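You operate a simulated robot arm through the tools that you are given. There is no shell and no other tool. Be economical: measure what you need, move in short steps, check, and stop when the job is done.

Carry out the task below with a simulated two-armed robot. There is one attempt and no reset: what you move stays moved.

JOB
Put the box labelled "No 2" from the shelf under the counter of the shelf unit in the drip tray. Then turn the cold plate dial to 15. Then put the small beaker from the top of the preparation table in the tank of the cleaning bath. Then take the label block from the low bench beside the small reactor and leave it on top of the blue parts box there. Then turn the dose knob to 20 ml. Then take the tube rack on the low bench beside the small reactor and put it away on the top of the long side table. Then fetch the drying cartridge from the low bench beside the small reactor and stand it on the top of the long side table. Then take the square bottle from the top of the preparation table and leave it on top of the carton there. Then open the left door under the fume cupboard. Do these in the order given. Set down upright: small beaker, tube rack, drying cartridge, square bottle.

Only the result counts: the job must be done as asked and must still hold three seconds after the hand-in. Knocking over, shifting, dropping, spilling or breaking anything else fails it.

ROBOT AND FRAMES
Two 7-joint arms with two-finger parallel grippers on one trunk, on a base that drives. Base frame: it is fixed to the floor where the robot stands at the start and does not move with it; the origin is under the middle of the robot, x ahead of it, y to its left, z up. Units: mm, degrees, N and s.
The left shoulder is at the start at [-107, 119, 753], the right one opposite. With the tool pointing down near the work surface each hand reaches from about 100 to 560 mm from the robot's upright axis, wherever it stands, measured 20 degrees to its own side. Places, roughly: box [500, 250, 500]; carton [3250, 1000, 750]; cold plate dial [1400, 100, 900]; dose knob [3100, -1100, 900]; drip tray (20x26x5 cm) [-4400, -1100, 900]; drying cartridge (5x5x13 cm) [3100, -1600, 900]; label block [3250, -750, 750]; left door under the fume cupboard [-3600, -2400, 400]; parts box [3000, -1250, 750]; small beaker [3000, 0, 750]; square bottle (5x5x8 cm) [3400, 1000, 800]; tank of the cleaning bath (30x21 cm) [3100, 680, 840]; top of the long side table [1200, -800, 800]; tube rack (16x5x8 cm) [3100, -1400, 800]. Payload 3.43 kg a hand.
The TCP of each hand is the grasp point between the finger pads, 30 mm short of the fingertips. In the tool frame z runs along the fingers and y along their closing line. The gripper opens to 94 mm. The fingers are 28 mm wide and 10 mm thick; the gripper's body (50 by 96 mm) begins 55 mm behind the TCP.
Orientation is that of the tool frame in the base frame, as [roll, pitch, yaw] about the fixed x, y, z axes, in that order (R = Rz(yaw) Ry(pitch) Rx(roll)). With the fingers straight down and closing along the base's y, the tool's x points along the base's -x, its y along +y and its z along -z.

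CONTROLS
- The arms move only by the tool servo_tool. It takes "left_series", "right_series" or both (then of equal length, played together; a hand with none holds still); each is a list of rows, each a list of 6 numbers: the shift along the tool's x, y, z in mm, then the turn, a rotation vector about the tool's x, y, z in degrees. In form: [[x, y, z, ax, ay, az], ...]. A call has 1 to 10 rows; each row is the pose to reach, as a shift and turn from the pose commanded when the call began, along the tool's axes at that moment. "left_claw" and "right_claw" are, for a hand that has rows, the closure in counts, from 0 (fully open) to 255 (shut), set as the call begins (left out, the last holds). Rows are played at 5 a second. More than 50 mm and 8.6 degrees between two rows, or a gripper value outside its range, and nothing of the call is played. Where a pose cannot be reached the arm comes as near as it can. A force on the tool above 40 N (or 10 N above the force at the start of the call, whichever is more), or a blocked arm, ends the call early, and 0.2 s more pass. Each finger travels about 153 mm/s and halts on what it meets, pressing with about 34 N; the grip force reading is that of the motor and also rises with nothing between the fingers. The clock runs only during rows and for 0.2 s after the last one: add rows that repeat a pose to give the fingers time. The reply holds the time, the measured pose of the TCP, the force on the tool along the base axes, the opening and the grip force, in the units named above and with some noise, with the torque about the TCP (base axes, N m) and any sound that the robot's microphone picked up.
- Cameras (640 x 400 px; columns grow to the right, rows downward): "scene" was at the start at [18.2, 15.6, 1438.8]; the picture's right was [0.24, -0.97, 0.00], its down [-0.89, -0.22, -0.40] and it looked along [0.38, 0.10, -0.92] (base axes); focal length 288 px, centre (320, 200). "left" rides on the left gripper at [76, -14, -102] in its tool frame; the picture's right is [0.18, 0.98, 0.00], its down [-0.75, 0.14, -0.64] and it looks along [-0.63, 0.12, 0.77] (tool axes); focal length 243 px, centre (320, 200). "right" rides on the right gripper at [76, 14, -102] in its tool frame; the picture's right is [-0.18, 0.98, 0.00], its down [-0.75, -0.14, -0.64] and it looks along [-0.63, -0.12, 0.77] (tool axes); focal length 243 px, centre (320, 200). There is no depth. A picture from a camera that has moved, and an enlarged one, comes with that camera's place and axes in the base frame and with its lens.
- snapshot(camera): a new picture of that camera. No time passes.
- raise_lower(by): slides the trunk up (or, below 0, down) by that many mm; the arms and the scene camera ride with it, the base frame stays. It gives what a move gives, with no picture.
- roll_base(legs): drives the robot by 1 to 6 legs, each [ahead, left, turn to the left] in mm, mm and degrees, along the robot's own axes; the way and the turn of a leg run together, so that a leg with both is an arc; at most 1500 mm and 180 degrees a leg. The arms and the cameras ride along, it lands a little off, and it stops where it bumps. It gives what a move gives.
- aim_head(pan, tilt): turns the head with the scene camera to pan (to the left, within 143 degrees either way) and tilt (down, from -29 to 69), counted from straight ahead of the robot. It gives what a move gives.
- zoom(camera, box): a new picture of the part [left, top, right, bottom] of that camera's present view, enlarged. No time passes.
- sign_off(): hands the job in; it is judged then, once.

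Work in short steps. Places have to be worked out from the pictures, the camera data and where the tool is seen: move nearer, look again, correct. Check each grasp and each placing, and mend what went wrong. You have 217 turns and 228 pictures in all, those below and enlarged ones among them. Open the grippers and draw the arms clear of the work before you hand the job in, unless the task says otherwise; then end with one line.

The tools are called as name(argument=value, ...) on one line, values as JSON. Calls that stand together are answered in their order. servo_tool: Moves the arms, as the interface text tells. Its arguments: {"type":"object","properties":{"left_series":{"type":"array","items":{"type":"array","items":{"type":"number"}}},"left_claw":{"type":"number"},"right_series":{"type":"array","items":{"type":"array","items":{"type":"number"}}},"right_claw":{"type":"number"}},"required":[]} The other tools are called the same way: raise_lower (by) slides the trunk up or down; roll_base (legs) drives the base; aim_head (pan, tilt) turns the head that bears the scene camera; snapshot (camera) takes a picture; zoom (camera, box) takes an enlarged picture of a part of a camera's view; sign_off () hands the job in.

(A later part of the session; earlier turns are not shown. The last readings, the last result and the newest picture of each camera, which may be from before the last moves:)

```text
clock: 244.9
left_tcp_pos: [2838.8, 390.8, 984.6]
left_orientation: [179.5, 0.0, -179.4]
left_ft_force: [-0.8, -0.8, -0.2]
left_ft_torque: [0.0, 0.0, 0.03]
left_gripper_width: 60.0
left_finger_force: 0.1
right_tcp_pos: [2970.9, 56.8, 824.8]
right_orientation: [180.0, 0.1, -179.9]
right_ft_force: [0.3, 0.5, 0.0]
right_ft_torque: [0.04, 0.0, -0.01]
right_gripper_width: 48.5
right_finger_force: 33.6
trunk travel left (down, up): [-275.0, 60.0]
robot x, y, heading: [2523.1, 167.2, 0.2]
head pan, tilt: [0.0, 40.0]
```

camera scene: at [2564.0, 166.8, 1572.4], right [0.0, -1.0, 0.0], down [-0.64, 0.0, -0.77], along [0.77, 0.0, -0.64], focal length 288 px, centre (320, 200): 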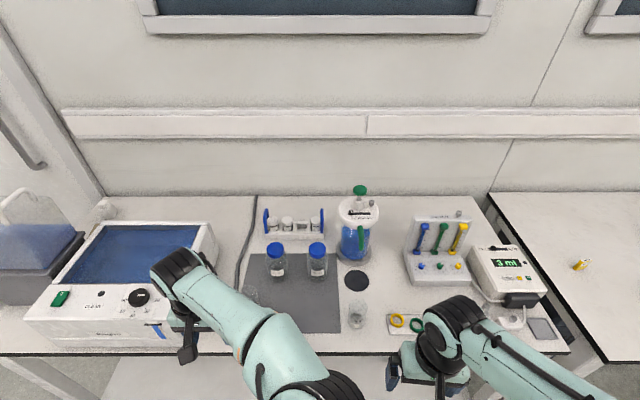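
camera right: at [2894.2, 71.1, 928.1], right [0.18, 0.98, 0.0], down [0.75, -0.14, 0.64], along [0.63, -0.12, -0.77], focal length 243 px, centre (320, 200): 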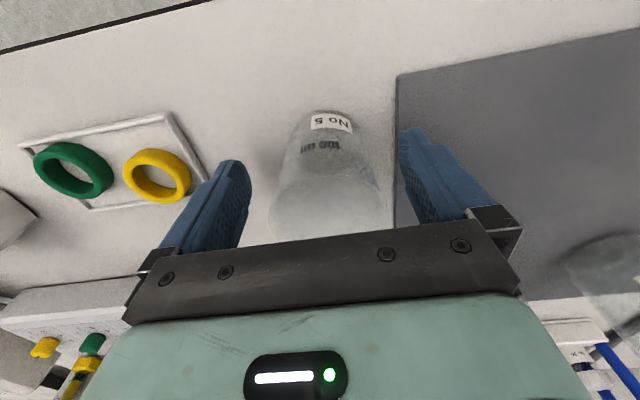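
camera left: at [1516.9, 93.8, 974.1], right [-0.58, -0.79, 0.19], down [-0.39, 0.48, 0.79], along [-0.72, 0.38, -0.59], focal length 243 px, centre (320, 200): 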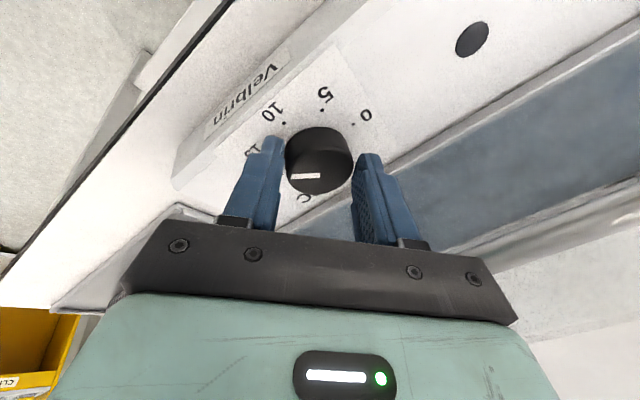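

Held at 48.5 mm. I lift it well clear.

servo_tool(right_series=[[0, 0, -45, 0, 0, 0], [0, 0, -90, 0, 0, 0], [0, 0, -135, 0, 0, 0], [0, 0, -180, 0, 0, 0], [0, 0, -225, 0, 0, 0]])

snapshot(camera="right")

aim_head(pan=25, tilt=45)

snapshot(camera="scene")

```text
clock: 246.1
left_tcp_pos: [2838.9, 389.6, 984.2]
left_orientation: [179.5, 0.0, -179.4]
left_ft_force: [0.8, 0.1, 0.8]
left_ft_torque: [-0.04, -0.03, 0.01]
left_gripper_width: 60.0
left_finger_force: 0.1
right_tcp_pos: [2969.7, 58.1, 1051.6]
right_orientation: [180.0, 0.0, 180.0]
right_ft_force: [0.0, -0.4, -0.2]
right_ft_torque: [0.02, 0.01, -0.01]
right_gripper_width: 48.5
right_finger_force: 33.5
trunk travel left (down, up): [-275.0, 60.0]
robot x, y, heading: [2521.2, 166.5, -0.0]
head pan, tilt: [0.0, 40.0]
```

```text
145 pictures are left
camera right: at [2893.6, 71.5, 1155.0], right [0.18, 0.98, 0.0], down [0.75, -0.14, 0.64], along [0.63, -0.12, -0.77], focal length 243 px, centre (320, 200)
```

right: 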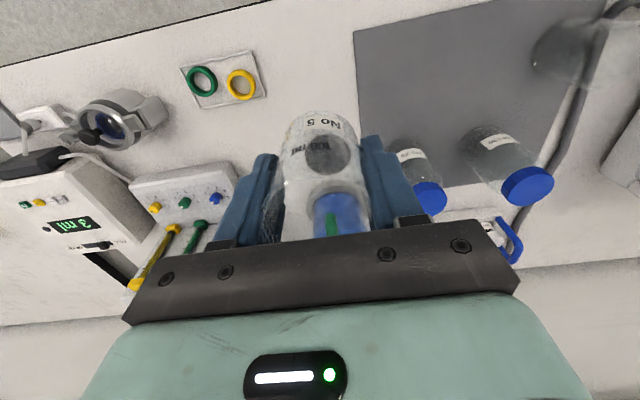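

```text
clock: 247.0
left_tcp_pos: [2838.2, 390.4, 984.5]
left_orientation: [179.5, -0.1, -179.4]
left_ft_force: [0.1, 0.8, 0.7]
left_ft_torque: [-0.04, 0.03, 0.01]
left_gripper_width: 60.1
left_finger_force: 0.0
right_tcp_pos: [2969.9, 57.9, 1049.7]
right_orientation: [180.0, 0.0, -179.9]
right_ft_force: [0.5, 1.1, -1.4]
right_ft_torque: [0.02, 0.02, -0.02]
right_gripper_width: 48.8
right_finger_force: 34.4
trunk travel left (down, up): [-275.0, 60.0]
robot x, y, heading: [2522.3, 166.1, -0.4]
head pan, tilt: [25.0, 45.0]
```

```text
144 pictures are left
camera scene: at [2552.4, 201.1, 1565.2], right [0.42, -0.91, 0.0], down [-0.64, -0.3, -0.71], along [0.64, 0.3, -0.71], focal length 288 px, centre (320, 200)
```

scene: 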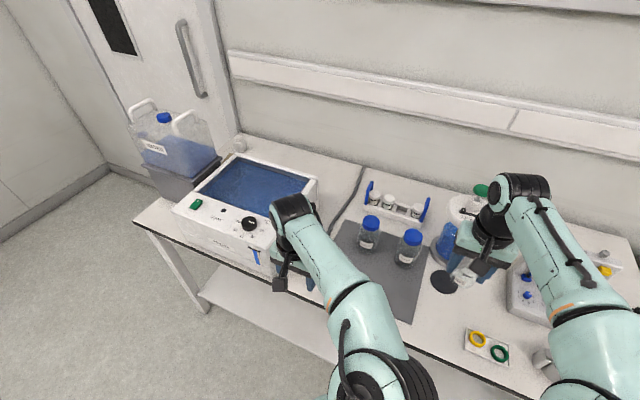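

The bath's rim is at z≈976, with the opening spanning x 2952–3145 and y 520–820. I raise the trunk and drive left so the beaker is over the tank.

raise_lower(by=60)

roll_base(legs=[[0, 610, 0]])

aim_head(pan=0, tilt=50)

snapshot(camera="scene")

snapshot(camera="right")

```text
clock: 248.0
left_tcp_pos: [2838.6, 389.3, 1043.8]
left_orientation: [179.4, 0.0, -179.4]
left_ft_force: [-0.1, 0.4, -0.7]
left_ft_torque: [-0.01, -0.02, -0.01]
left_gripper_width: 60.2
left_finger_force: 0.1
right_tcp_pos: [2967.9, 56.5, 1111.9]
right_orientation: [180.0, 0.0, 180.0]
right_ft_force: [0.3, 0.0, -1.4]
right_ft_torque: [0.03, -0.01, 0.0]
right_gripper_width: 48.6
right_finger_force: 34.1
trunk travel left (down, up): [-335.0, 0.0]
robot x, y, heading: [2519.6, 164.2, -0.0]
head pan, tilt: [25.0, 45.0]
```

```text
clock: 253.8
left_tcp_pos: [2840.6, 1002.1, 1043.1]
left_orientation: [179.4, -0.1, -179.4]
left_ft_force: [0.1, 0.1, 0.5]
left_ft_torque: [-0.01, 0.0, 0.0]
left_gripper_width: 60.1
left_finger_force: 0.0
right_tcp_pos: [2970.6, 668.2, 1112.0]
right_orientation: [179.9, 0.1, -180.0]
right_ft_force: [0.3, -0.1, -0.5]
right_ft_torque: [0.0, 0.0, -0.01]
right_gripper_width: 48.4
right_finger_force: 34.2
trunk travel left (down, up): [-335.0, 0.0]
robot x, y, heading: [2520.7, 775.2, -0.1]
head pan, tilt: [25.0, 45.0]
```

```text
clock: 254.7
left_tcp_pos: [2839.4, 1001.8, 1044.5]
left_orientation: [179.5, 0.0, -179.3]
left_ft_force: [0.3, -0.4, -0.2]
left_ft_torque: [-0.01, 0.02, -0.02]
left_gripper_width: 60.3
left_finger_force: 0.0
right_tcp_pos: [2971.0, 667.9, 1111.4]
right_orientation: [179.9, 0.0, 180.0]
right_ft_force: [0.2, -0.4, -0.1]
right_ft_torque: [-0.03, 0.03, 0.01]
right_gripper_width: 48.2
right_finger_force: 33.5
trunk travel left (down, up): [-335.0, 0.0]
robot x, y, heading: [2525.6, 781.5, 0.0]
head pan, tilt: [0.0, 50.0]
```

```text
143 pictures are left
camera scene: at [2556.2, 778.4, 1621.5], right [0.0, -1.0, 0.0], down [-0.77, 0.0, -0.64], along [0.64, 0.0, -0.77], focal length 288 px, centre (320, 200)
```

scene: 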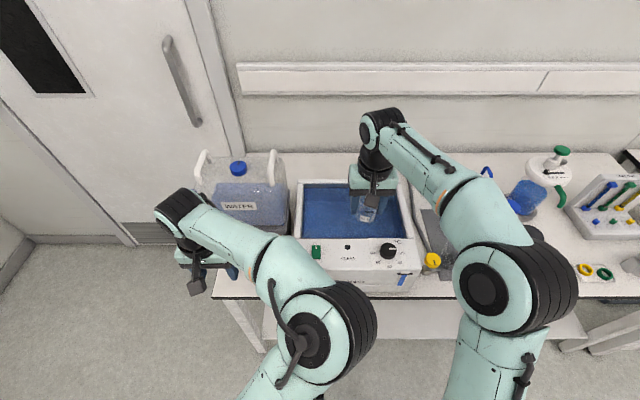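

```text
142 pictures are left
camera right: at [2894.4, 681.9, 1215.7], right [0.18, 0.98, 0.0], down [0.75, -0.14, 0.64], along [0.63, -0.12, -0.77], focal length 243 px, centre (320, 200)
```

right: 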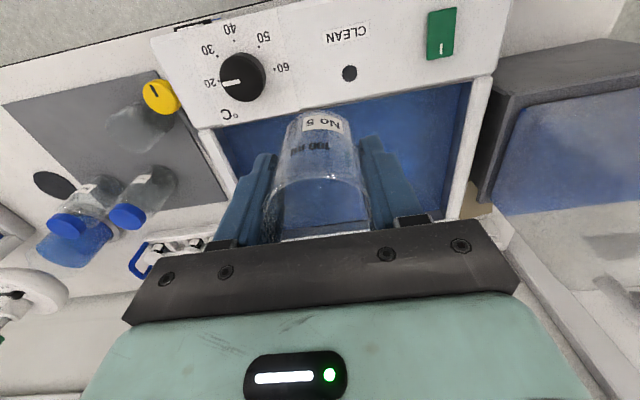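

The tank interior is roughly x 2990–3190, y 535–830. I move the beaker forward 90 mm, deeper over the tank.

servo_tool(right_series=[[-30, 4, 0, 0, 0, 0], [-60, 8, 0, 0, 0, 0], [-90, 12, 0, 0, 0, 0], [-90, 12, 0, 0, 0, 0]])

snapshot(camera="right")

zoom(camera="scene", box=[270, 120, 450, 300])

```text
clock: 255.7
left_tcp_pos: [2839.7, 1001.6, 1044.6]
left_orientation: [179.5, 0.1, -179.3]
left_ft_force: [-0.3, -0.8, 0.7]
left_ft_torque: [-0.02, 0.0, -0.01]
left_gripper_width: 60.0
left_finger_force: 0.1
right_tcp_pos: [3059.3, 680.3, 1111.2]
right_orientation: [180.0, 0.0, -180.0]
right_ft_force: [-0.5, 0.6, -1.2]
right_ft_torque: [0.04, -0.02, -0.01]
right_gripper_width: 48.2
right_finger_force: 34.0
trunk travel left (down, up): [-335.0, 0.0]
robot x, y, heading: [2524.3, 779.5, 0.1]
head pan, tilt: [0.0, 50.0]
```

```text
141 pictures are left
camera right: at [2983.5, 693.6, 1215.5], right [0.18, 0.98, 0.0], down [0.75, -0.14, 0.64], along [0.63, -0.12, -0.77], focal length 243 px, centre (320, 200)
```

right: 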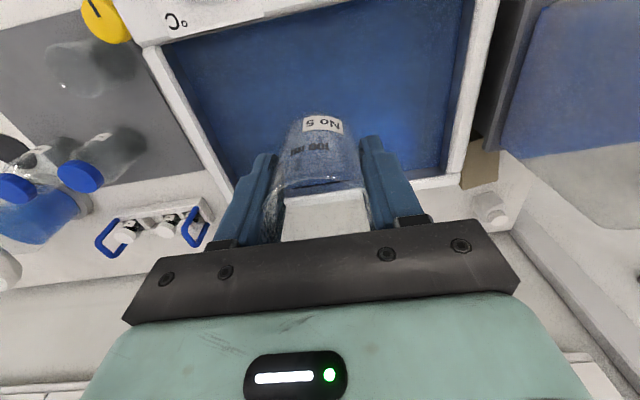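

```text
2.22 times, centred on (360, 210) of scene
camera zoom: at [2555.4, 778.0, 1621.5], right [0.0, -1.0, 0.0], down [-0.77, 0.0, -0.64], along [0.64, 0.0, -0.77], focal length 641 px, centre (231, 178)
```

zoom: 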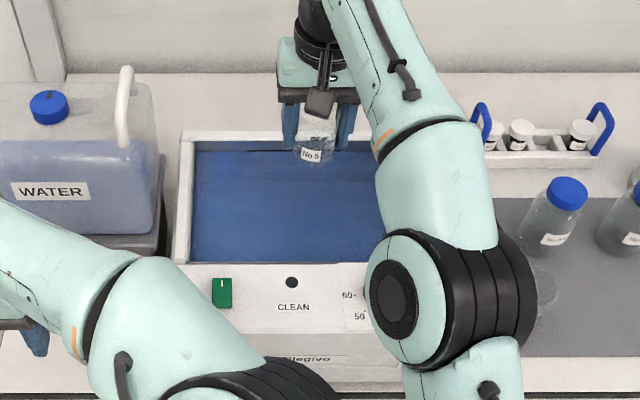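

Two views fix the tank rim at z≈931, with the interior x 2992–3207, y 533–845. The beaker at (3059, 680) is inside it. I lower 120 mm first.

servo_tool(right_series=[[-4, 0, 35, 0, 0, 0], [-8, 0, 75, 0, 0, 0], [-10, 0, 120, 0, 0, 0], [-10, 0, 120, 0, 0, 0]])

snapshot(camera="right")

zoom(camera="scene", box=[270, 120, 450, 300])

```text
clock: 256.7
left_tcp_pos: [2839.7, 1001.3, 1043.2]
left_orientation: [179.5, 0.1, -179.3]
left_ft_force: [0.0, 0.2, 0.2]
left_ft_torque: [-0.01, 0.04, 0.0]
left_gripper_width: 60.0
left_finger_force: 0.1
right_tcp_pos: [3070.6, 678.6, 993.1]
right_orientation: [-180.0, 0.1, -180.0]
right_ft_force: [0.1, -0.4, 0.1]
right_ft_torque: [0.01, 0.01, 0.0]
right_gripper_width: 48.4
right_finger_force: 34.3
trunk travel left (down, up): [-335.0, 0.0]
robot x, y, heading: [2521.9, 778.2, -0.2]
head pan, tilt: [0.0, 50.0]
```

```text
139 pictures are left
camera right: at [2994.9, 691.4, 1096.0], right [0.18, 0.98, 0.0], down [0.75, -0.14, 0.64], along [0.63, -0.12, -0.77], focal length 243 px, centre (320, 200)
```

right: 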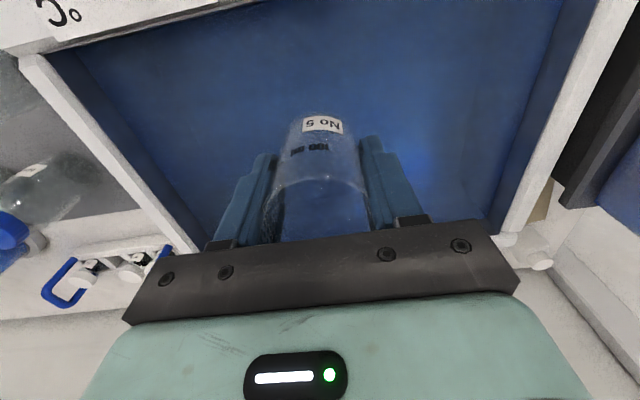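

```text
2.22 times, centred on (360, 210) of scene
camera zoom: at [2556.0, 778.4, 1621.5], right [0.0, -1.0, 0.0], down [-0.77, 0.0, -0.64], along [0.64, 0.0, -0.77], focal length 641 px, centre (231, 178)
```

zoom: 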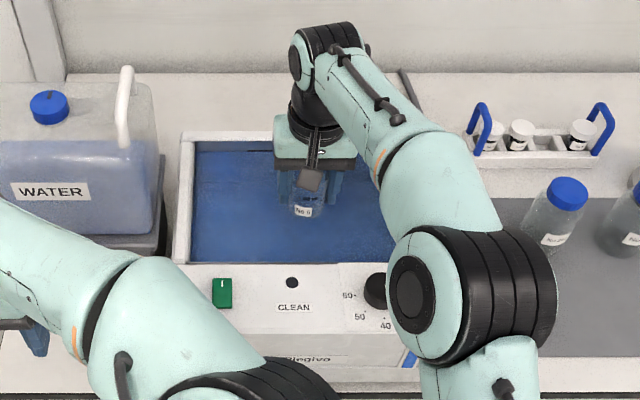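

Good alignment. I lower another 60 mm and watch the force.

servo_tool(right_series=[[0, 0, 20, 0, 0, 0], [0, 0, 40, 0, 0, 0], [0, 0, 60, 0, 0, 0]])

snapshot(camera="right")

snapshot(camera="scene")

```text
clock: 257.5
left_tcp_pos: [2839.9, 1001.5, 1043.7]
left_orientation: [179.5, 0.1, -179.4]
left_ft_force: [-0.6, -0.3, 0.5]
left_ft_torque: [-0.04, -0.01, -0.03]
left_gripper_width: 59.7
left_finger_force: 0.1
right_tcp_pos: [3070.8, 679.0, 931.4]
right_orientation: [-179.9, 0.1, 179.9]
right_ft_force: [-0.2, -0.2, -0.1]
right_ft_torque: [-0.01, 0.03, -0.05]
right_gripper_width: 48.2
right_finger_force: 34.5
trunk travel left (down, up): [-335.0, 0.0]
robot x, y, heading: [2522.9, 779.7, -0.2]
head pan, tilt: [0.0, 50.0]
```

```text
137 pictures are left
camera right: at [2995.8, 692.8, 1034.5], right [0.18, 0.98, 0.0], down [0.75, -0.14, 0.64], along [0.63, -0.12, -0.77], focal length 243 px, centre (320, 200)
```

right: 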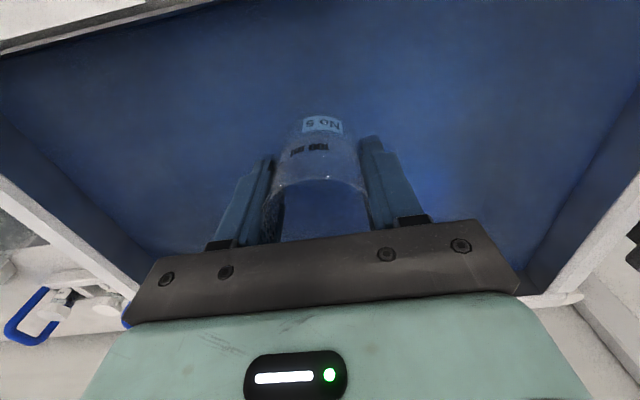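

```text
136 pictures are left
camera scene: at [2556.4, 778.3, 1621.5], right [0.0, -1.0, 0.0], down [-0.77, 0.0, -0.64], along [0.64, 0.0, -0.77], focal length 288 px, centre (320, 200)
```

scene: 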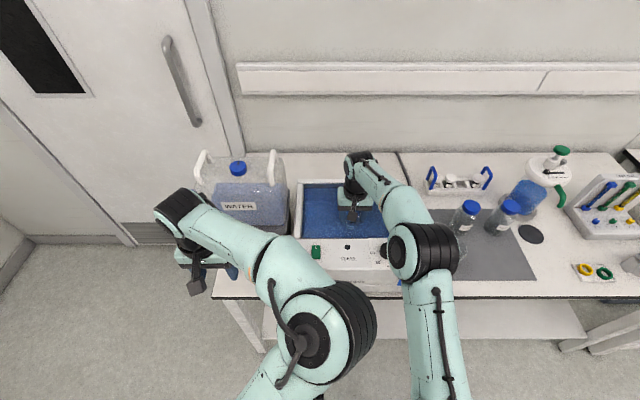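

No contact yet. I continue down in smaller increments.

servo_tool(right_series=[[0, 0, 12, 0, 0, 0], [0, 0, 24, 0, 0, 0], [0, 0, 36, 0, 0, 0]])

snapshot(camera="right")

```text
clock: 258.3
left_tcp_pos: [2840.1, 1001.2, 1042.8]
left_orientation: [179.5, 0.0, -179.4]
left_ft_force: [-0.4, 1.3, -0.6]
left_ft_torque: [0.0, -0.01, -0.01]
left_gripper_width: 60.3
left_finger_force: 0.1
right_tcp_pos: [3071.2, 679.7, 894.3]
right_orientation: [-180.0, 0.0, 180.0]
right_ft_force: [0.1, 0.1, -0.2]
right_ft_torque: [-0.01, -0.03, -0.01]
right_gripper_width: 48.5
right_finger_force: 33.4
trunk travel left (down, up): [-335.0, 0.0]
robot x, y, heading: [2520.2, 777.5, -0.4]
head pan, tilt: [0.0, 50.0]
```

```text
135 pictures are left
camera right: at [2995.1, 693.1, 997.9], right [0.18, 0.98, 0.0], down [0.75, -0.14, 0.64], along [0.63, -0.12, -0.77], focal length 243 px, centre (320, 200)
```

right: 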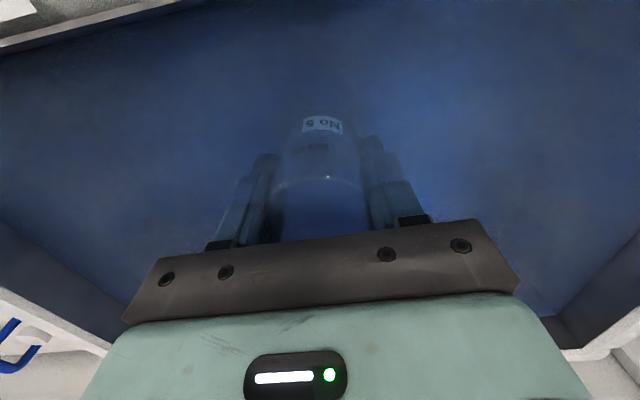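

servo_tool(right_series=[[0, 0, 8, 0, 0, 0], [0, 0, 16, 0, 0, 0], [0, 0, 24, 0, 0, 0], [0, 0, 30, 0, 0, 0]])

```text
clock: 259.2
left_tcp_pos: [2839.1, 1001.2, 1044.2]
left_orientation: [179.4, 0.0, -179.4]
left_ft_force: [0.2, 0.1, 0.3]
left_ft_torque: [0.03, 0.01, 0.0]
left_gripper_width: 60.0
left_finger_force: 0.0
right_tcp_pos: [3073.6, 681.1, 878.2]
right_orientation: [179.7, 1.0, 180.0]
right_ft_force: [-0.9, -0.1, 14.1]
right_ft_torque: [-0.15, 0.15, -0.04]
right_gripper_width: 47.4
right_finger_force: 33.6
trunk travel left (down, up): [-335.0, 0.0]
robot x, y, heading: [2524.4, 777.0, -0.2]
head pan, tilt: [0.0, 50.0]
stopped in row 4 (right hand): the force on the tool passed its limit at 52 N (the readings are from after the stop); the commanded pose is now the measured one
```

Contact with the tank floor. I ease up 3 mm, correct the tilt and open slowly.

servo_tool(right_series=[[0, 0, -2, 0, 1, 0], [0, 0, -2, 0, 1, 0]])

servo_tool(right_series=[[0, 0, 0, 0, 0, 0], [0, 0, 0, 0, 0, 0]], right_claw=90)

snapshot(camera="right")

```text
clock: 259.8
left_tcp_pos: [2840.2, 1001.8, 1044.4]
left_orientation: [179.5, 0.1, -179.3]
left_ft_force: [1.0, 0.4, -0.3]
left_ft_torque: [0.01, 0.02, 0.0]
left_gripper_width: 60.4
left_finger_force: 0.1
right_tcp_pos: [3073.7, 681.3, 878.9]
right_orientation: [179.7, 0.0, 179.8]
right_ft_force: [4.3, 0.3, 12.6]
right_ft_torque: [-0.08, -0.41, 0.04]
right_gripper_width: 47.7
right_finger_force: 33.7
trunk travel left (down, up): [-335.0, 0.0]
robot x, y, heading: [2525.0, 773.8, -0.1]
head pan, tilt: [0.0, 50.0]
```

```text
clock: 260.4
left_tcp_pos: [2840.7, 1002.2, 1044.4]
left_orientation: [179.5, 0.0, -179.3]
left_ft_force: [0.0, 0.3, -0.3]
left_ft_torque: [-0.05, 0.01, 0.0]
left_gripper_width: 60.3
left_finger_force: 0.0
right_tcp_pos: [3072.1, 680.2, 878.5]
right_orientation: [179.8, -0.4, 179.8]
right_ft_force: [-0.9, 0.5, 0.3]
right_ft_torque: [-0.03, 0.03, -0.01]
right_gripper_width: 61.0
right_finger_force: 0.1
trunk travel left (down, up): [-335.0, 0.0]
robot x, y, heading: [2521.2, 775.7, 0.0]
head pan, tilt: [0.0, 50.0]
```

```text
134 pictures are left
camera right: at [2997.6, 693.9, 981.7], right [0.19, 0.98, 0.0], down [0.76, -0.14, 0.64], along [0.63, -0.12, -0.77], focal length 243 px, centre (320, 200)
```

right: 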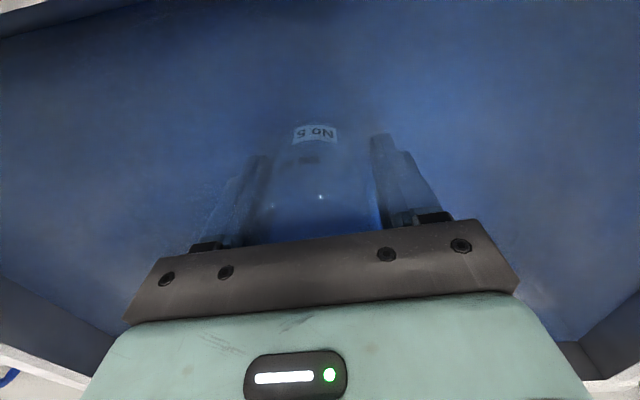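

The beaker stands on the floor. I open fully and rise straight up.

servo_tool(right_series=[[0, 0, 0, 0, 0, 0], [0, 0, -15, 0, 0, 0], [0, 0, -40, 0, 0, 0], [0, 0, -80, 0, 0, 0], [0, 0, -120, 0, 0, 0], [0, 0, -160, 0, 0, 0], [0, 0, -200, 0, 0, 0]], right_claw=40)

snapshot(camera="right")

```text
clock: 262.0
left_tcp_pos: [2840.3, 1001.8, 1042.9]
left_orientation: [179.5, 0.1, -179.3]
left_ft_force: [-0.3, 0.1, 0.1]
left_ft_torque: [0.0, 0.01, 0.02]
left_gripper_width: 60.1
left_finger_force: 0.1
right_tcp_pos: [3071.8, 681.9, 1080.9]
right_orientation: [179.9, -0.2, -180.0]
right_ft_force: [0.4, 0.0, 0.5]
right_ft_torque: [-0.02, 0.01, 0.02]
right_gripper_width: 79.1
right_finger_force: 0.0
trunk travel left (down, up): [-335.0, 0.0]
robot x, y, heading: [2525.0, 779.7, -0.0]
head pan, tilt: [0.0, 50.0]
```

```text
133 pictures are left
camera right: at [2996.7, 695.0, 1184.3], right [0.18, 0.98, 0.0], down [0.76, -0.14, 0.64], along [0.63, -0.12, -0.77], focal length 243 px, centre (320, 200)
```

right: 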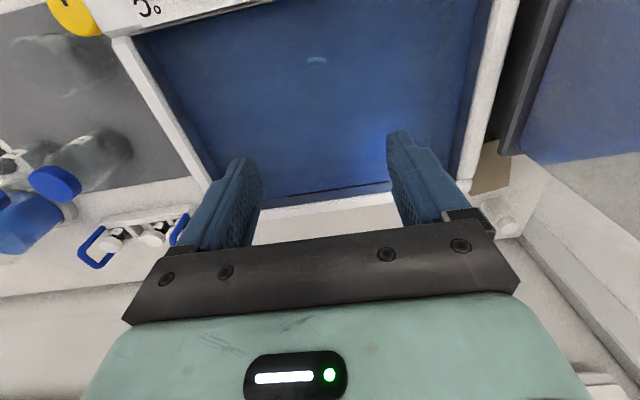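

Item 3 done. I retract the hand, back off and move right to the low bench.

servo_tool(right_series=[[45, 0, 0, 0, 0, 0], [90, 0, 0, 0, 0, 0], [135, 0, 0, 0, 0, 0], [180, 0, 0, 0, 0, 0]])

roll_base(legs=[[-200, 0, 0], [0, -1000, 0], [0, -800, 0]])

snapshot(camera="scene")

```text
clock: 263.0
left_tcp_pos: [2838.3, 1000.2, 1044.6]
left_orientation: [179.5, 0.1, -179.2]
left_ft_force: [0.6, 0.5, 0.9]
left_ft_torque: [0.01, -0.01, 0.0]
left_gripper_width: 60.1
left_finger_force: 0.0
right_tcp_pos: [2891.9, 682.4, 1079.7]
right_orientation: [179.8, -0.2, 180.0]
right_ft_force: [0.0, -0.1, -0.1]
right_ft_torque: [-0.02, 0.01, 0.03]
right_gripper_width: 79.2
right_finger_force: 0.0
trunk travel left (down, up): [-335.0, 0.0]
robot x, y, heading: [2522.7, 777.7, 0.2]
head pan, tilt: [0.0, 50.0]
```

```text
clock: 280.1
left_tcp_pos: [2641.8, -778.3, 1043.2]
left_orientation: [179.5, 0.0, -179.3]
left_ft_force: [-0.8, -0.4, -0.3]
left_ft_torque: [0.0, 0.01, -0.02]
left_gripper_width: 60.1
left_finger_force: 0.0
right_tcp_pos: [2695.7, -1097.7, 1079.2]
right_orientation: [179.7, -0.3, -179.9]
right_ft_force: [0.0, 0.1, -0.5]
right_ft_torque: [0.04, 0.02, 0.03]
right_gripper_width: 79.4
right_finger_force: 0.1
trunk travel left (down, up): [-335.0, 0.0]
robot x, y, heading: [2323.7, -1003.0, 0.0]
head pan, tilt: [0.0, 50.0]
```

```text
132 pictures are left
camera scene: at [2358.7, -1002.1, 1621.5], right [0.0, -1.0, 0.0], down [-0.77, 0.0, -0.64], along [0.64, 0.0, -0.77], focal length 288 px, centre (320, 200)
```

scene: 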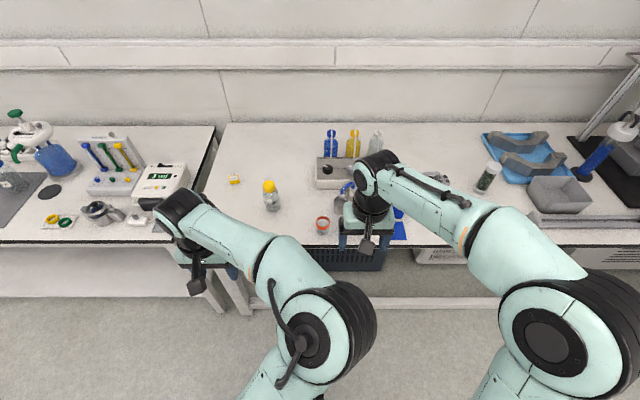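

zoom(camera="scene", box=[200, 140, 360, 250])

servo_tool(right_series=[[40, -20, 0, 0, 0, 0], [80, -40, 0, 0, 0, 0], [110, -80, 0, 0, 0, 0], [130, -120, 0, 0, 0, 0], [150, -150, 0, 0, 0, 0]])

zoom(camera="scene", box=[280, 110, 640, 260])

```text
3.64 times, centred on (280, 195) of scene
camera zoom: at [2358.7, -1002.1, 1621.5], right [0.0, -1.0, 0.0], down [-0.77, 0.0, -0.64], along [0.64, 0.0, -0.77], focal length 1049 px, centre (466, 218)
```

zoom: 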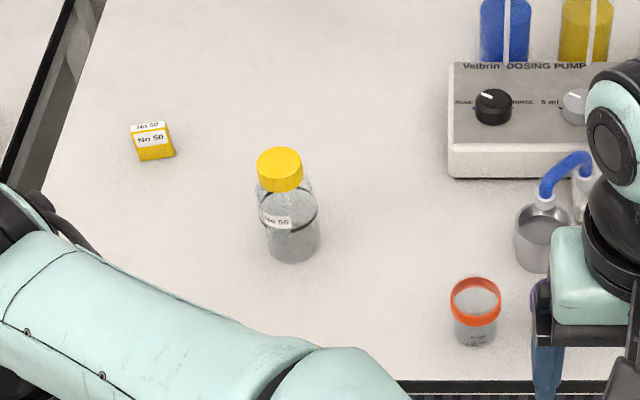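

```text
clock: 281.3
left_tcp_pos: [2643.4, -778.4, 1043.8]
left_orientation: [179.5, 0.1, -179.3]
left_ft_force: [-0.7, -0.2, 0.1]
left_ft_torque: [0.0, 0.02, 0.04]
left_gripper_width: 59.8
left_finger_force: 0.0
right_tcp_pos: [2545.0, -1251.4, 1079.7]
right_orientation: [179.8, -0.3, 180.0]
right_ft_force: [0.0, -0.8, -0.7]
right_ft_torque: [-0.07, -0.03, -0.01]
right_gripper_width: 78.9
right_finger_force: 0.0
trunk travel left (down, up): [-335.0, 0.0]
robot x, y, heading: [2326.4, -1004.6, -0.1]
head pan, tilt: [0.0, 50.0]
```

```text
1.78 times, centred on (460, 185) of scene
camera zoom: at [2357.9, -1002.4, 1621.5], right [0.0, -1.0, 0.0], down [-0.77, 0.0, -0.64], along [0.64, 0.0, -0.77], focal length 513 px, centre (71, 227)
```

zoom: 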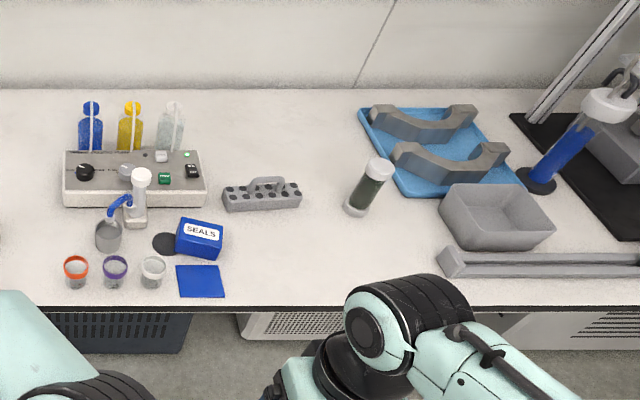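

I can see everything: the label block (yellow, "No 50"), the blue SEALS parts box, the tube rack and the cartridge. I drive closer to the label block and lower the trunk.

roll_base(legs=[[290, 250, 0]])

raise_lower(by=-110)

snapshot(camera="left")

snapshot(camera="scene")

```text
clock: 284.1
left_tcp_pos: [2932.6, -530.4, 1043.5]
left_orientation: [179.5, 0.0, -179.0]
left_ft_force: [0.3, 0.2, 0.4]
left_ft_torque: [-0.01, 0.0, 0.0]
left_gripper_width: 60.1
left_finger_force: 0.1
right_tcp_pos: [2839.0, -1002.1, 1079.8]
right_orientation: [179.8, -0.3, -179.7]
right_ft_force: [-0.3, 1.3, -0.6]
right_ft_torque: [-0.04, 0.0, 0.0]
right_gripper_width: 79.1
right_finger_force: 0.0
trunk travel left (down, up): [-335.0, 0.0]
robot x, y, heading: [2621.0, -754.3, 0.4]
head pan, tilt: [0.0, 50.0]
```

```text
clock: 285.5
left_tcp_pos: [2934.5, -529.9, 934.0]
left_orientation: [179.5, 0.0, -179.0]
left_ft_force: [0.0, -0.1, -0.1]
left_ft_torque: [0.02, 0.0, 0.0]
left_gripper_width: 60.4
left_finger_force: 0.0
right_tcp_pos: [2837.7, -1002.5, 969.7]
right_orientation: [179.8, -0.3, -179.6]
right_ft_force: [0.4, 0.5, -0.1]
right_ft_torque: [-0.01, 0.03, -0.02]
right_gripper_width: 79.2
right_finger_force: 0.0
trunk travel left (down, up): [-225.0, 110.0]
robot x, y, heading: [2618.1, -755.6, 0.4]
head pan, tilt: [0.0, 50.0]
```

```text
129 pictures are left
camera left: at [2857.3, -547.4, 1036.8], right [-0.2, 0.98, 0.01], down [0.75, 0.15, 0.64], along [0.63, 0.14, -0.77], focal length 243 px, centre (320, 200)
```

left: 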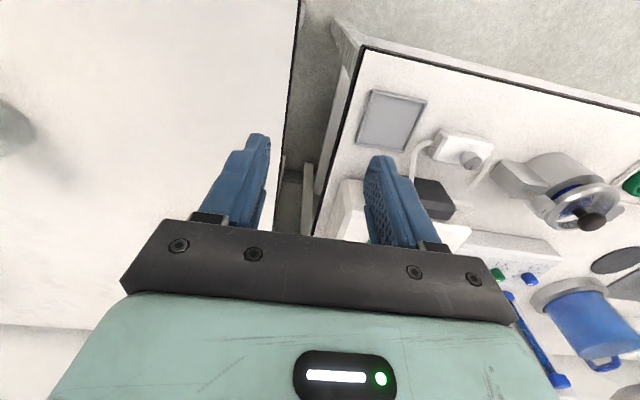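

```text
128 pictures are left
camera scene: at [2652.7, -754.8, 1506.7], right [0.0, -1.0, 0.0], down [-0.77, 0.0, -0.64], along [0.64, 0.0, -0.77], focal length 288 px, centre (320, 200)
```

scene: 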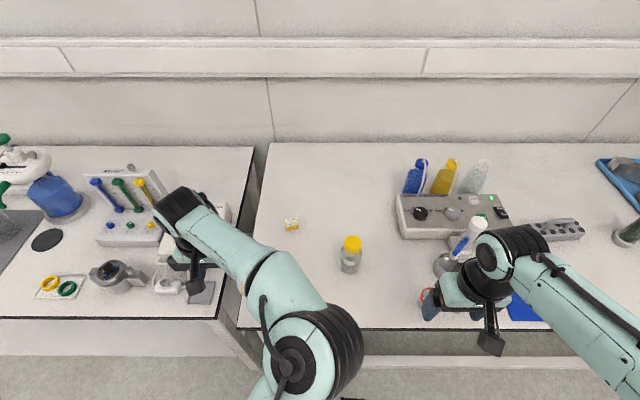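

Block is near (3175, −662). I bring the left hand over it.

servo_tool(left_series=[[0, -45, 0, 0, 0, 0], [-30, -85, 0, 0, 0, 0], [-70, -110, 0, 0, 0, 0], [-115, -130, 0, 0, 0, 0], [-160, -130, 0, 0, 0, 0], [-200, -130, 0, 0, 0, 0]], left_claw=0)

snapshot(camera="left")

```text
clock: 286.9
left_tcp_pos: [3081.7, -667.5, 932.6]
left_orientation: [179.5, 0.2, -179.0]
left_ft_force: [0.2, -0.3, 0.3]
left_ft_torque: [0.04, 0.04, 0.02]
left_gripper_width: 93.9
left_finger_force: 0.1
left hand out of reach, approached as far as the arm can: row 5, 6
right_tcp_pos: [2838.3, -1002.1, 970.3]
right_orientation: [179.8, -0.3, -179.7]
right_ft_force: [0.3, 0.1, -0.3]
right_ft_torque: [-0.01, 0.0, 0.0]
right_gripper_width: 79.3
right_finger_force: 0.1
trunk travel left (down, up): [-225.0, 110.0]
robot x, y, heading: [2619.5, -756.3, 0.3]
head pan, tilt: [0.0, 50.0]
```

```text
127 pictures are left
camera left: at [3005.1, -684.5, 1034.9], right [-0.2, 0.98, 0.01], down [0.75, 0.15, 0.65], along [0.63, 0.14, -0.76], focal length 243 px, centre (320, 200)
```

left: 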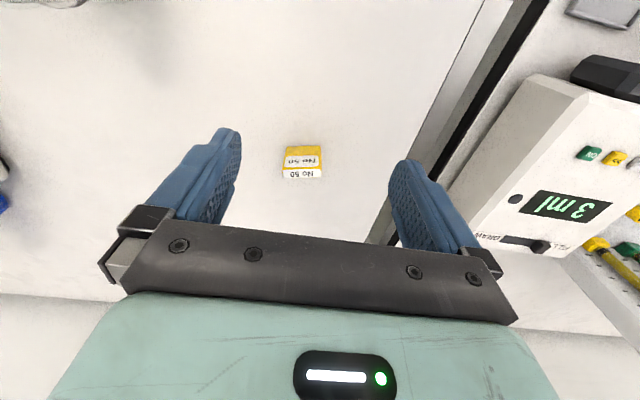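

I'm at the reach limit at this height; raising the shoulder extends it. I raise the trunk and then come down over the block.

raise_lower(by=100)

servo_tool(left_series=[[0, 0, 45, 0, 0, 0], [0, 0, 90, 0, 0, 0], [-30, 0, 125, 0, 0, 0], [-65, 0, 150, 0, 0, 0], [-98, 0, 170, 0, 0, 0]])

snapshot(camera="left")

```text
clock: 288.2
left_tcp_pos: [3080.8, -668.7, 1032.0]
left_orientation: [179.5, 0.0, -179.0]
left_ft_force: [-1.2, 0.8, -0.1]
left_ft_torque: [0.0, -0.03, 0.0]
left_gripper_width: 94.1
left_finger_force: 0.2
right_tcp_pos: [2837.7, -1002.1, 1070.1]
right_orientation: [179.8, -0.3, -179.8]
right_ft_force: [-0.4, 0.1, 1.1]
right_ft_torque: [0.02, -0.02, 0.01]
right_gripper_width: 79.3
right_finger_force: 0.0
trunk travel left (down, up): [-325.0, 10.0]
robot x, y, heading: [2613.6, -758.5, 0.1]
head pan, tilt: [0.0, 50.0]
```

```text
clock: 289.4
left_tcp_pos: [3108.3, -688.2, 877.8]
left_orientation: [179.3, 0.2, -179.0]
left_ft_force: [0.1, -0.1, -1.1]
left_ft_torque: [0.01, 0.03, 0.0]
left_gripper_width: 93.8
left_finger_force: 0.1
left hand out of reach, approached as far as the arm can: row 3, 4, 5
right_tcp_pos: [2838.7, -1003.0, 1069.2]
right_orientation: [179.8, -0.3, -179.8]
right_ft_force: [0.2, 0.1, -0.5]
right_ft_torque: [0.0, 0.0, 0.01]
right_gripper_width: 78.8
right_finger_force: 0.1
trunk travel left (down, up): [-325.0, 10.0]
robot x, y, heading: [2614.0, -757.6, 0.0]
head pan, tilt: [0.0, 50.0]
```

```text
126 pictures are left
camera left: at [3031.5, -704.7, 979.9], right [-0.2, 0.98, 0.01], down [0.75, 0.15, 0.65], along [0.63, 0.14, -0.76], focal length 243 px, centre (320, 200)
```

left: 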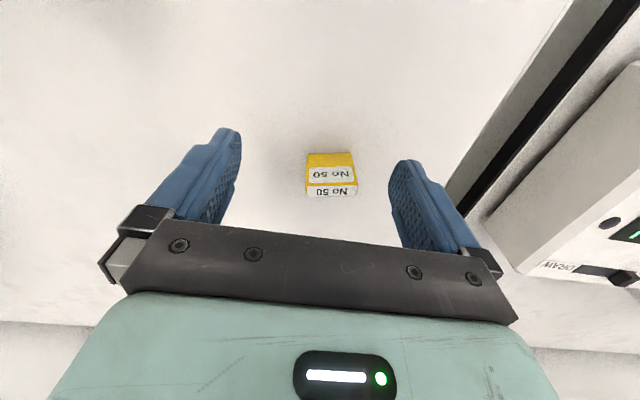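

I tilt the tool 20° forward to gain reach and take another view of the block.

servo_tool(left_series=[[0, 5, 0, 0, -5, 0], [0, 10, 0, 0, -10, 0], [0, 15, 0, 0, -15, 0], [0, 19, 0, 0, -20, 0], [0, 19, 0, 0, -20, 0]])

snapshot(camera="left")

zoom(camera="scene", box=[220, 170, 380, 290])

```text
clock: 290.6
left_tcp_pos: [3108.6, -669.1, 878.8]
left_orientation: [179.5, 20.2, -179.2]
left_ft_force: [-0.2, 0.1, -0.2]
left_ft_torque: [0.0, 0.03, -0.02]
left_gripper_width: 94.0
left_finger_force: 0.0
right_tcp_pos: [2838.3, -1002.3, 1070.6]
right_orientation: [179.8, -0.3, -179.8]
right_ft_force: [-0.6, -0.9, 0.9]
right_ft_torque: [0.0, 0.01, -0.04]
right_gripper_width: 79.3
right_finger_force: 0.2
trunk travel left (down, up): [-325.0, 10.0]
robot x, y, heading: [2618.2, -754.0, 0.3]
head pan, tilt: [0.0, 50.0]
```

```text
125 pictures are left
camera left: at [3001.8, -686.8, 949.5], right [-0.19, 0.98, -0.05], down [0.48, 0.14, 0.86], along [0.85, 0.14, -0.5], focal length 243 px, centre (320, 200)
```

left: 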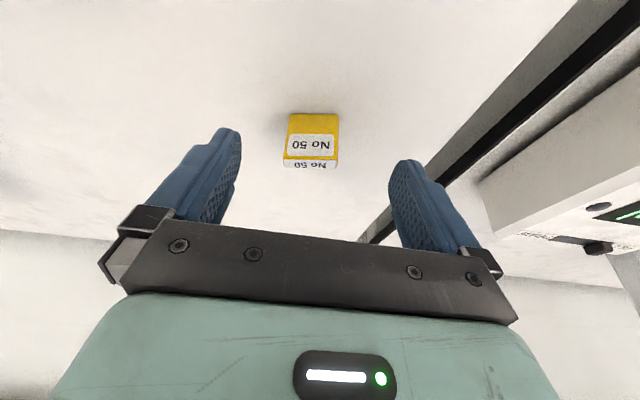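

```text
3.33 times, centred on (300, 230) of scene
camera zoom: at [2651.2, -754.8, 1612.6], right [0.0, -1.0, 0.0], down [-0.77, 0.0, -0.64], along [0.64, 0.0, -0.77], focal length 962 px, centre (387, 100)
```

zoom: 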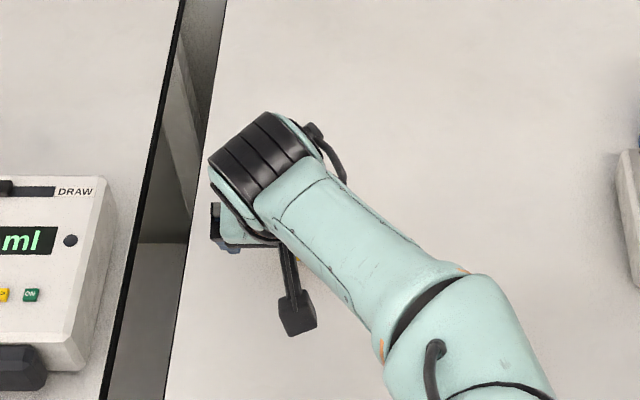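

Triangulation puts the bench at z≈806 and the block at about (3130, −675): 40 wide, 38 tall, thin. I descend around it.

servo_tool(left_series=[[-3, -6, 12, 0, 0, 0], [-5, -6, 25, 0, 0, 0], [-7, -6, 37, 0, 0, 0], [-7, -6, 37, 0, 0, 0]])

snapshot(camera="left")

```text
clock: 291.6
left_tcp_pos: [3128.4, -675.7, 846.7]
left_orientation: [179.4, 20.1, -179.2]
left_ft_force: [0.6, 0.4, 0.5]
left_ft_torque: [0.02, -0.01, 0.02]
left_gripper_width: 93.9
left_finger_force: 0.1
right_tcp_pos: [2839.4, -1002.0, 1070.0]
right_orientation: [179.8, -0.3, -179.7]
right_ft_force: [0.0, 0.4, -0.2]
right_ft_torque: [0.03, 0.02, -0.05]
right_gripper_width: 79.4
right_finger_force: 0.0
trunk travel left (down, up): [-325.0, 10.0]
robot x, y, heading: [2617.1, -754.3, 0.1]
head pan, tilt: [0.0, 50.0]
```

```text
123 pictures are left
camera left: at [3020.6, -692.5, 917.4], right [-0.19, 0.98, -0.05], down [0.49, 0.14, 0.86], along [0.85, 0.14, -0.5], focal length 243 px, centre (320, 200)
```

left: 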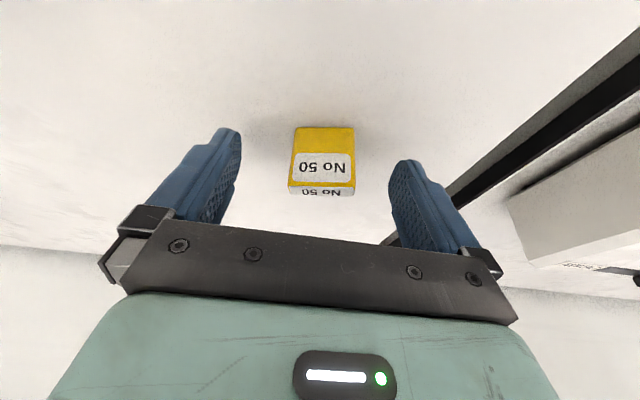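

The block sits between the fingers. I close.

servo_tool(left_series=[[0, 0, 0, 0, 0, 0], [0, 0, 0, 0, 0, 0], [0, 0, 0, 0, 0, 0], [0, 0, 0, 0, 0, 0]], left_claw=255)

servo_tool(left_series=[[-10, 0, -28, 0, 0, 0], [-20, 0, -56, 0, 0, 0], [-34, 0, -94, 0, 0, 0], [-48, 0, -132, 0, 0, 0]])

snapshot(camera="left")

```text
clock: 292.6
left_tcp_pos: [3127.3, -676.1, 847.0]
left_orientation: [179.3, 19.9, -179.1]
left_ft_force: [-0.5, 0.3, 0.3]
left_ft_torque: [-0.02, -0.03, 0.01]
left_gripper_width: 37.6
left_finger_force: 34.2
right_tcp_pos: [2838.1, -1002.8, 1070.0]
right_orientation: [179.8, -0.2, -179.7]
right_ft_force: [0.3, -0.5, 0.8]
right_ft_torque: [-0.04, 0.0, 0.01]
right_gripper_width: 79.1
right_finger_force: 0.1
trunk travel left (down, up): [-325.0, 10.0]
robot x, y, heading: [2618.9, -756.0, 0.3]
head pan, tilt: [0.0, 50.0]
```

```text
clock: 293.6
left_tcp_pos: [3129.0, -675.8, 988.4]
left_orientation: [179.5, 20.0, -179.2]
left_ft_force: [-0.1, -0.1, -0.2]
left_ft_torque: [0.01, 0.02, -0.03]
left_gripper_width: 37.6
left_finger_force: 34.1
right_tcp_pos: [2839.2, -1001.3, 1069.5]
right_orientation: [179.9, -0.2, -179.7]
right_ft_force: [-0.4, -0.5, -0.6]
right_ft_torque: [0.01, 0.0, 0.0]
right_gripper_width: 79.2
right_finger_force: 0.0
trunk travel left (down, up): [-325.0, 10.0]
robot x, y, heading: [2616.3, -761.3, 0.0]
head pan, tilt: [0.0, 50.0]
```

```text
122 pictures are left
camera left: at [3021.8, -693.2, 1058.6], right [-0.19, 0.98, -0.05], down [0.49, 0.14, 0.86], along [0.85, 0.14, -0.5], focal length 243 px, centre (320, 200)
```

left: 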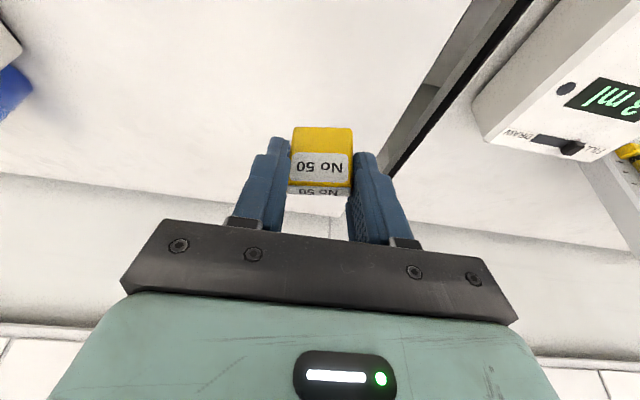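

Block held. I retract it and drive right to the parts box.

servo_tool(left_series=[[45, 0, -16, 0, 0, 0], [90, 0, -33, 0, 0, 0], [135, 0, -49, 0, 0, 0], [178, 0, -65, 0, 0, 0]])

roll_base(legs=[[0, -590, 0]])

snapshot(camera="scene")

snapshot(camera="left")

```text
clock: 294.6
left_tcp_pos: [2936.5, -667.8, 982.0]
left_orientation: [179.1, 19.5, -177.6]
left_ft_force: [0.1, -1.0, 0.3]
left_ft_torque: [0.02, 0.0, -0.01]
left_gripper_width: 37.5
left_finger_force: 34.2
right_tcp_pos: [2836.7, -1002.8, 1069.2]
right_orientation: [179.9, -0.3, -179.7]
right_ft_force: [0.2, 1.1, 0.0]
right_ft_torque: [-0.01, -0.01, 0.01]
right_gripper_width: 79.2
right_finger_force: 0.0
trunk travel left (down, up): [-325.0, 10.0]
robot x, y, heading: [2618.5, -759.3, 0.0]
head pan, tilt: [0.0, 50.0]
```

```text
clock: 300.4
left_tcp_pos: [2940.2, -1262.2, 984.1]
left_orientation: [179.3, 19.5, -177.5]
left_ft_force: [-0.3, 0.9, -0.2]
left_ft_torque: [-0.02, 0.02, 0.01]
left_gripper_width: 37.6
left_finger_force: 33.7
right_tcp_pos: [2844.6, -1596.4, 1070.9]
right_orientation: [179.7, -0.2, -179.4]
right_ft_force: [-0.4, -0.6, 0.5]
right_ft_torque: [-0.02, 0.04, 0.01]
right_gripper_width: 79.1
right_finger_force: 0.2
trunk travel left (down, up): [-325.0, 10.0]
robot x, y, heading: [2617.9, -1352.3, 0.3]
head pan, tilt: [0.0, 50.0]
```

```text
121 pictures are left
camera scene: at [2654.8, -1349.9, 1612.6], right [0.01, -1.0, 0.0], down [-0.77, -0.01, -0.64], along [0.64, 0.01, -0.77], focal length 288 px, centre (320, 200)
```

scene: 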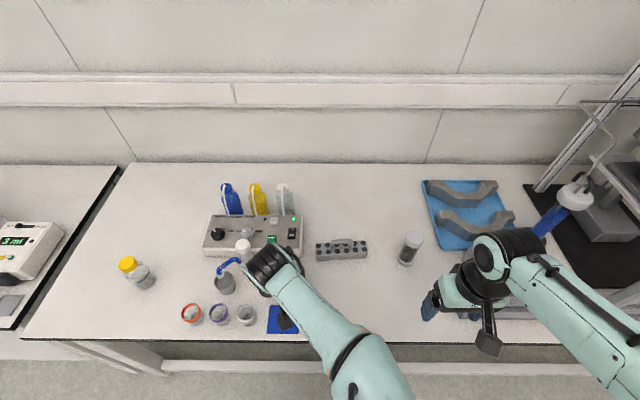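

```text
120 pictures are left
camera left: at [2835.1, -1283.5, 1054.6], right [-0.22, 0.97, -0.05], down [0.49, 0.16, 0.86], along [0.84, 0.17, -0.51], focal length 243 px, centre (320, 200)
```

left: 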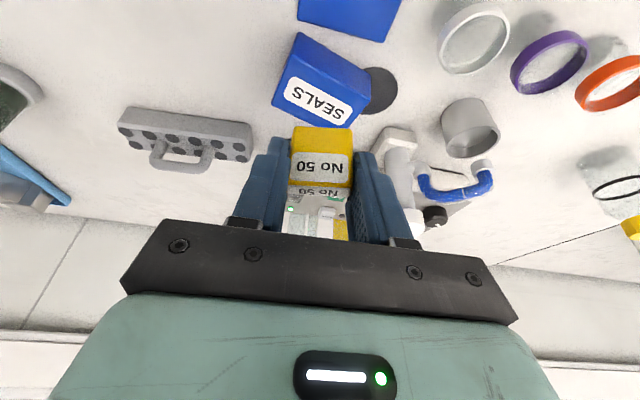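

zoom(camera="left", box=[240, 0, 420, 150])

zoom(camera="scene", box=[200, 200, 360, 350])

```text
2.67 times, centred on (330, 75) of left
camera zoom: at [2835.1, -1283.5, 1054.6], right [-0.22, 0.97, -0.05], down [0.49, 0.16, 0.86], along [0.84, 0.17, -0.51], focal length 647 px, centre (293, 533)
```

zoom: 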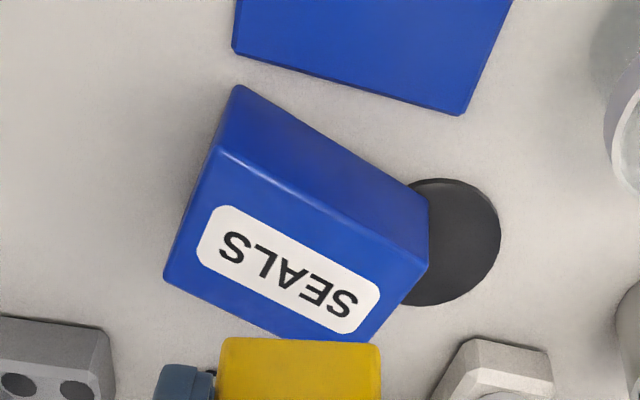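

```text
2.67 times, centred on (280, 275) of scene
camera zoom: at [2654.8, -1349.9, 1612.6], right [0.01, -1.0, 0.0], down [-0.77, -0.01, -0.64], along [0.64, 0.01, -0.77], focal length 769 px, centre (427, 0)
```

zoom: 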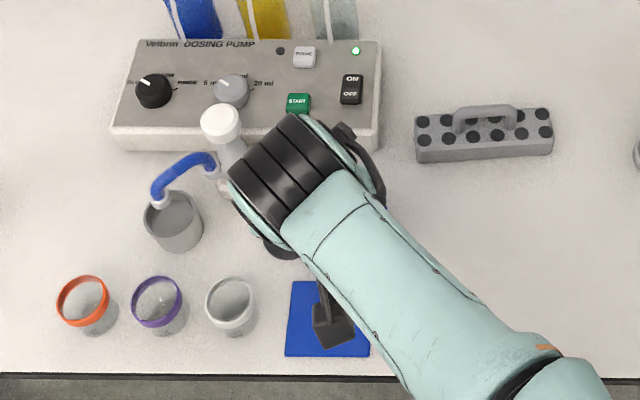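

The parts box top is at z≈847, centre (2987, −1256), about 83×47 mm and turned ~15°. I move the block above it.

servo_tool(left_series=[[-4, 1, 30, 0, 0, 0], [-9, 3, 60, 0, 0, 0], [-13.4, 4, 88.6, 0, 0, 0], [-13.4, 4, 88.6, 0, 0, 0]])

snapshot(camera="left")

zoom(camera="scene", box=[200, 200, 360, 350])

```text
clock: 301.4
left_tcp_pos: [2983.6, -1253.4, 906.4]
left_orientation: [179.3, 19.6, -177.5]
left_ft_force: [-0.5, 0.6, 0.4]
left_ft_torque: [0.05, -0.01, -0.03]
left_gripper_width: 37.5
left_finger_force: 34.2
right_tcp_pos: [2843.9, -1597.3, 1069.1]
right_orientation: [179.8, -0.2, -179.4]
right_ft_force: [-0.9, 0.4, 0.4]
right_ft_torque: [0.01, 0.03, 0.03]
right_gripper_width: 79.3
right_finger_force: 0.0
trunk travel left (down, up): [-325.0, 10.0]
robot x, y, heading: [2622.5, -1351.7, 0.6]
head pan, tilt: [0.0, 50.0]
```

```text
117 pictures are left
camera left: at [2878.5, -1275.4, 977.5], right [-0.22, 0.97, -0.05], down [0.49, 0.16, 0.86], along [0.84, 0.17, -0.51], focal length 243 px, centre (320, 200)
```

left: 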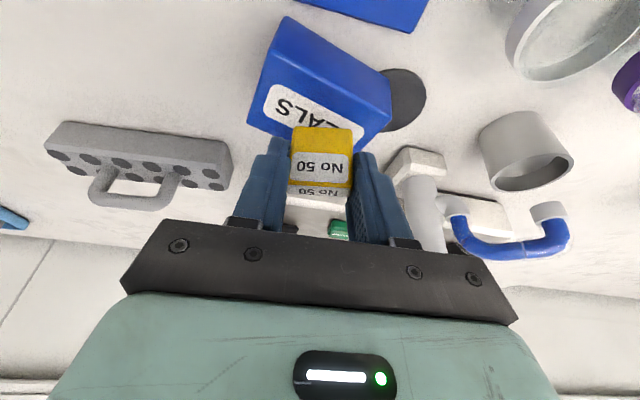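

```text
2.67 times, centred on (280, 275) of scene
camera zoom: at [2654.4, -1349.9, 1612.6], right [0.01, -1.0, 0.0], down [-0.77, -0.01, -0.64], along [0.64, 0.01, -0.77], focal length 769 px, centre (427, 0)
```

zoom: 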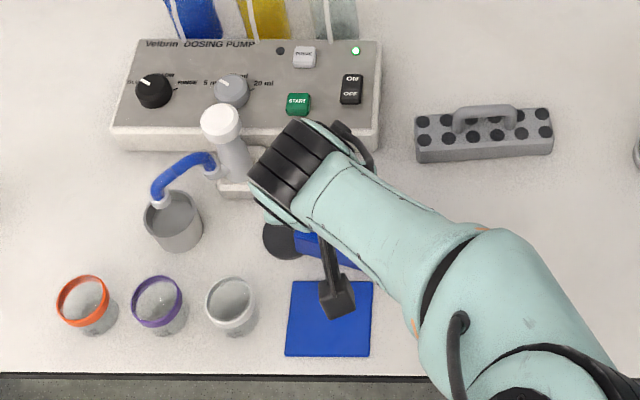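

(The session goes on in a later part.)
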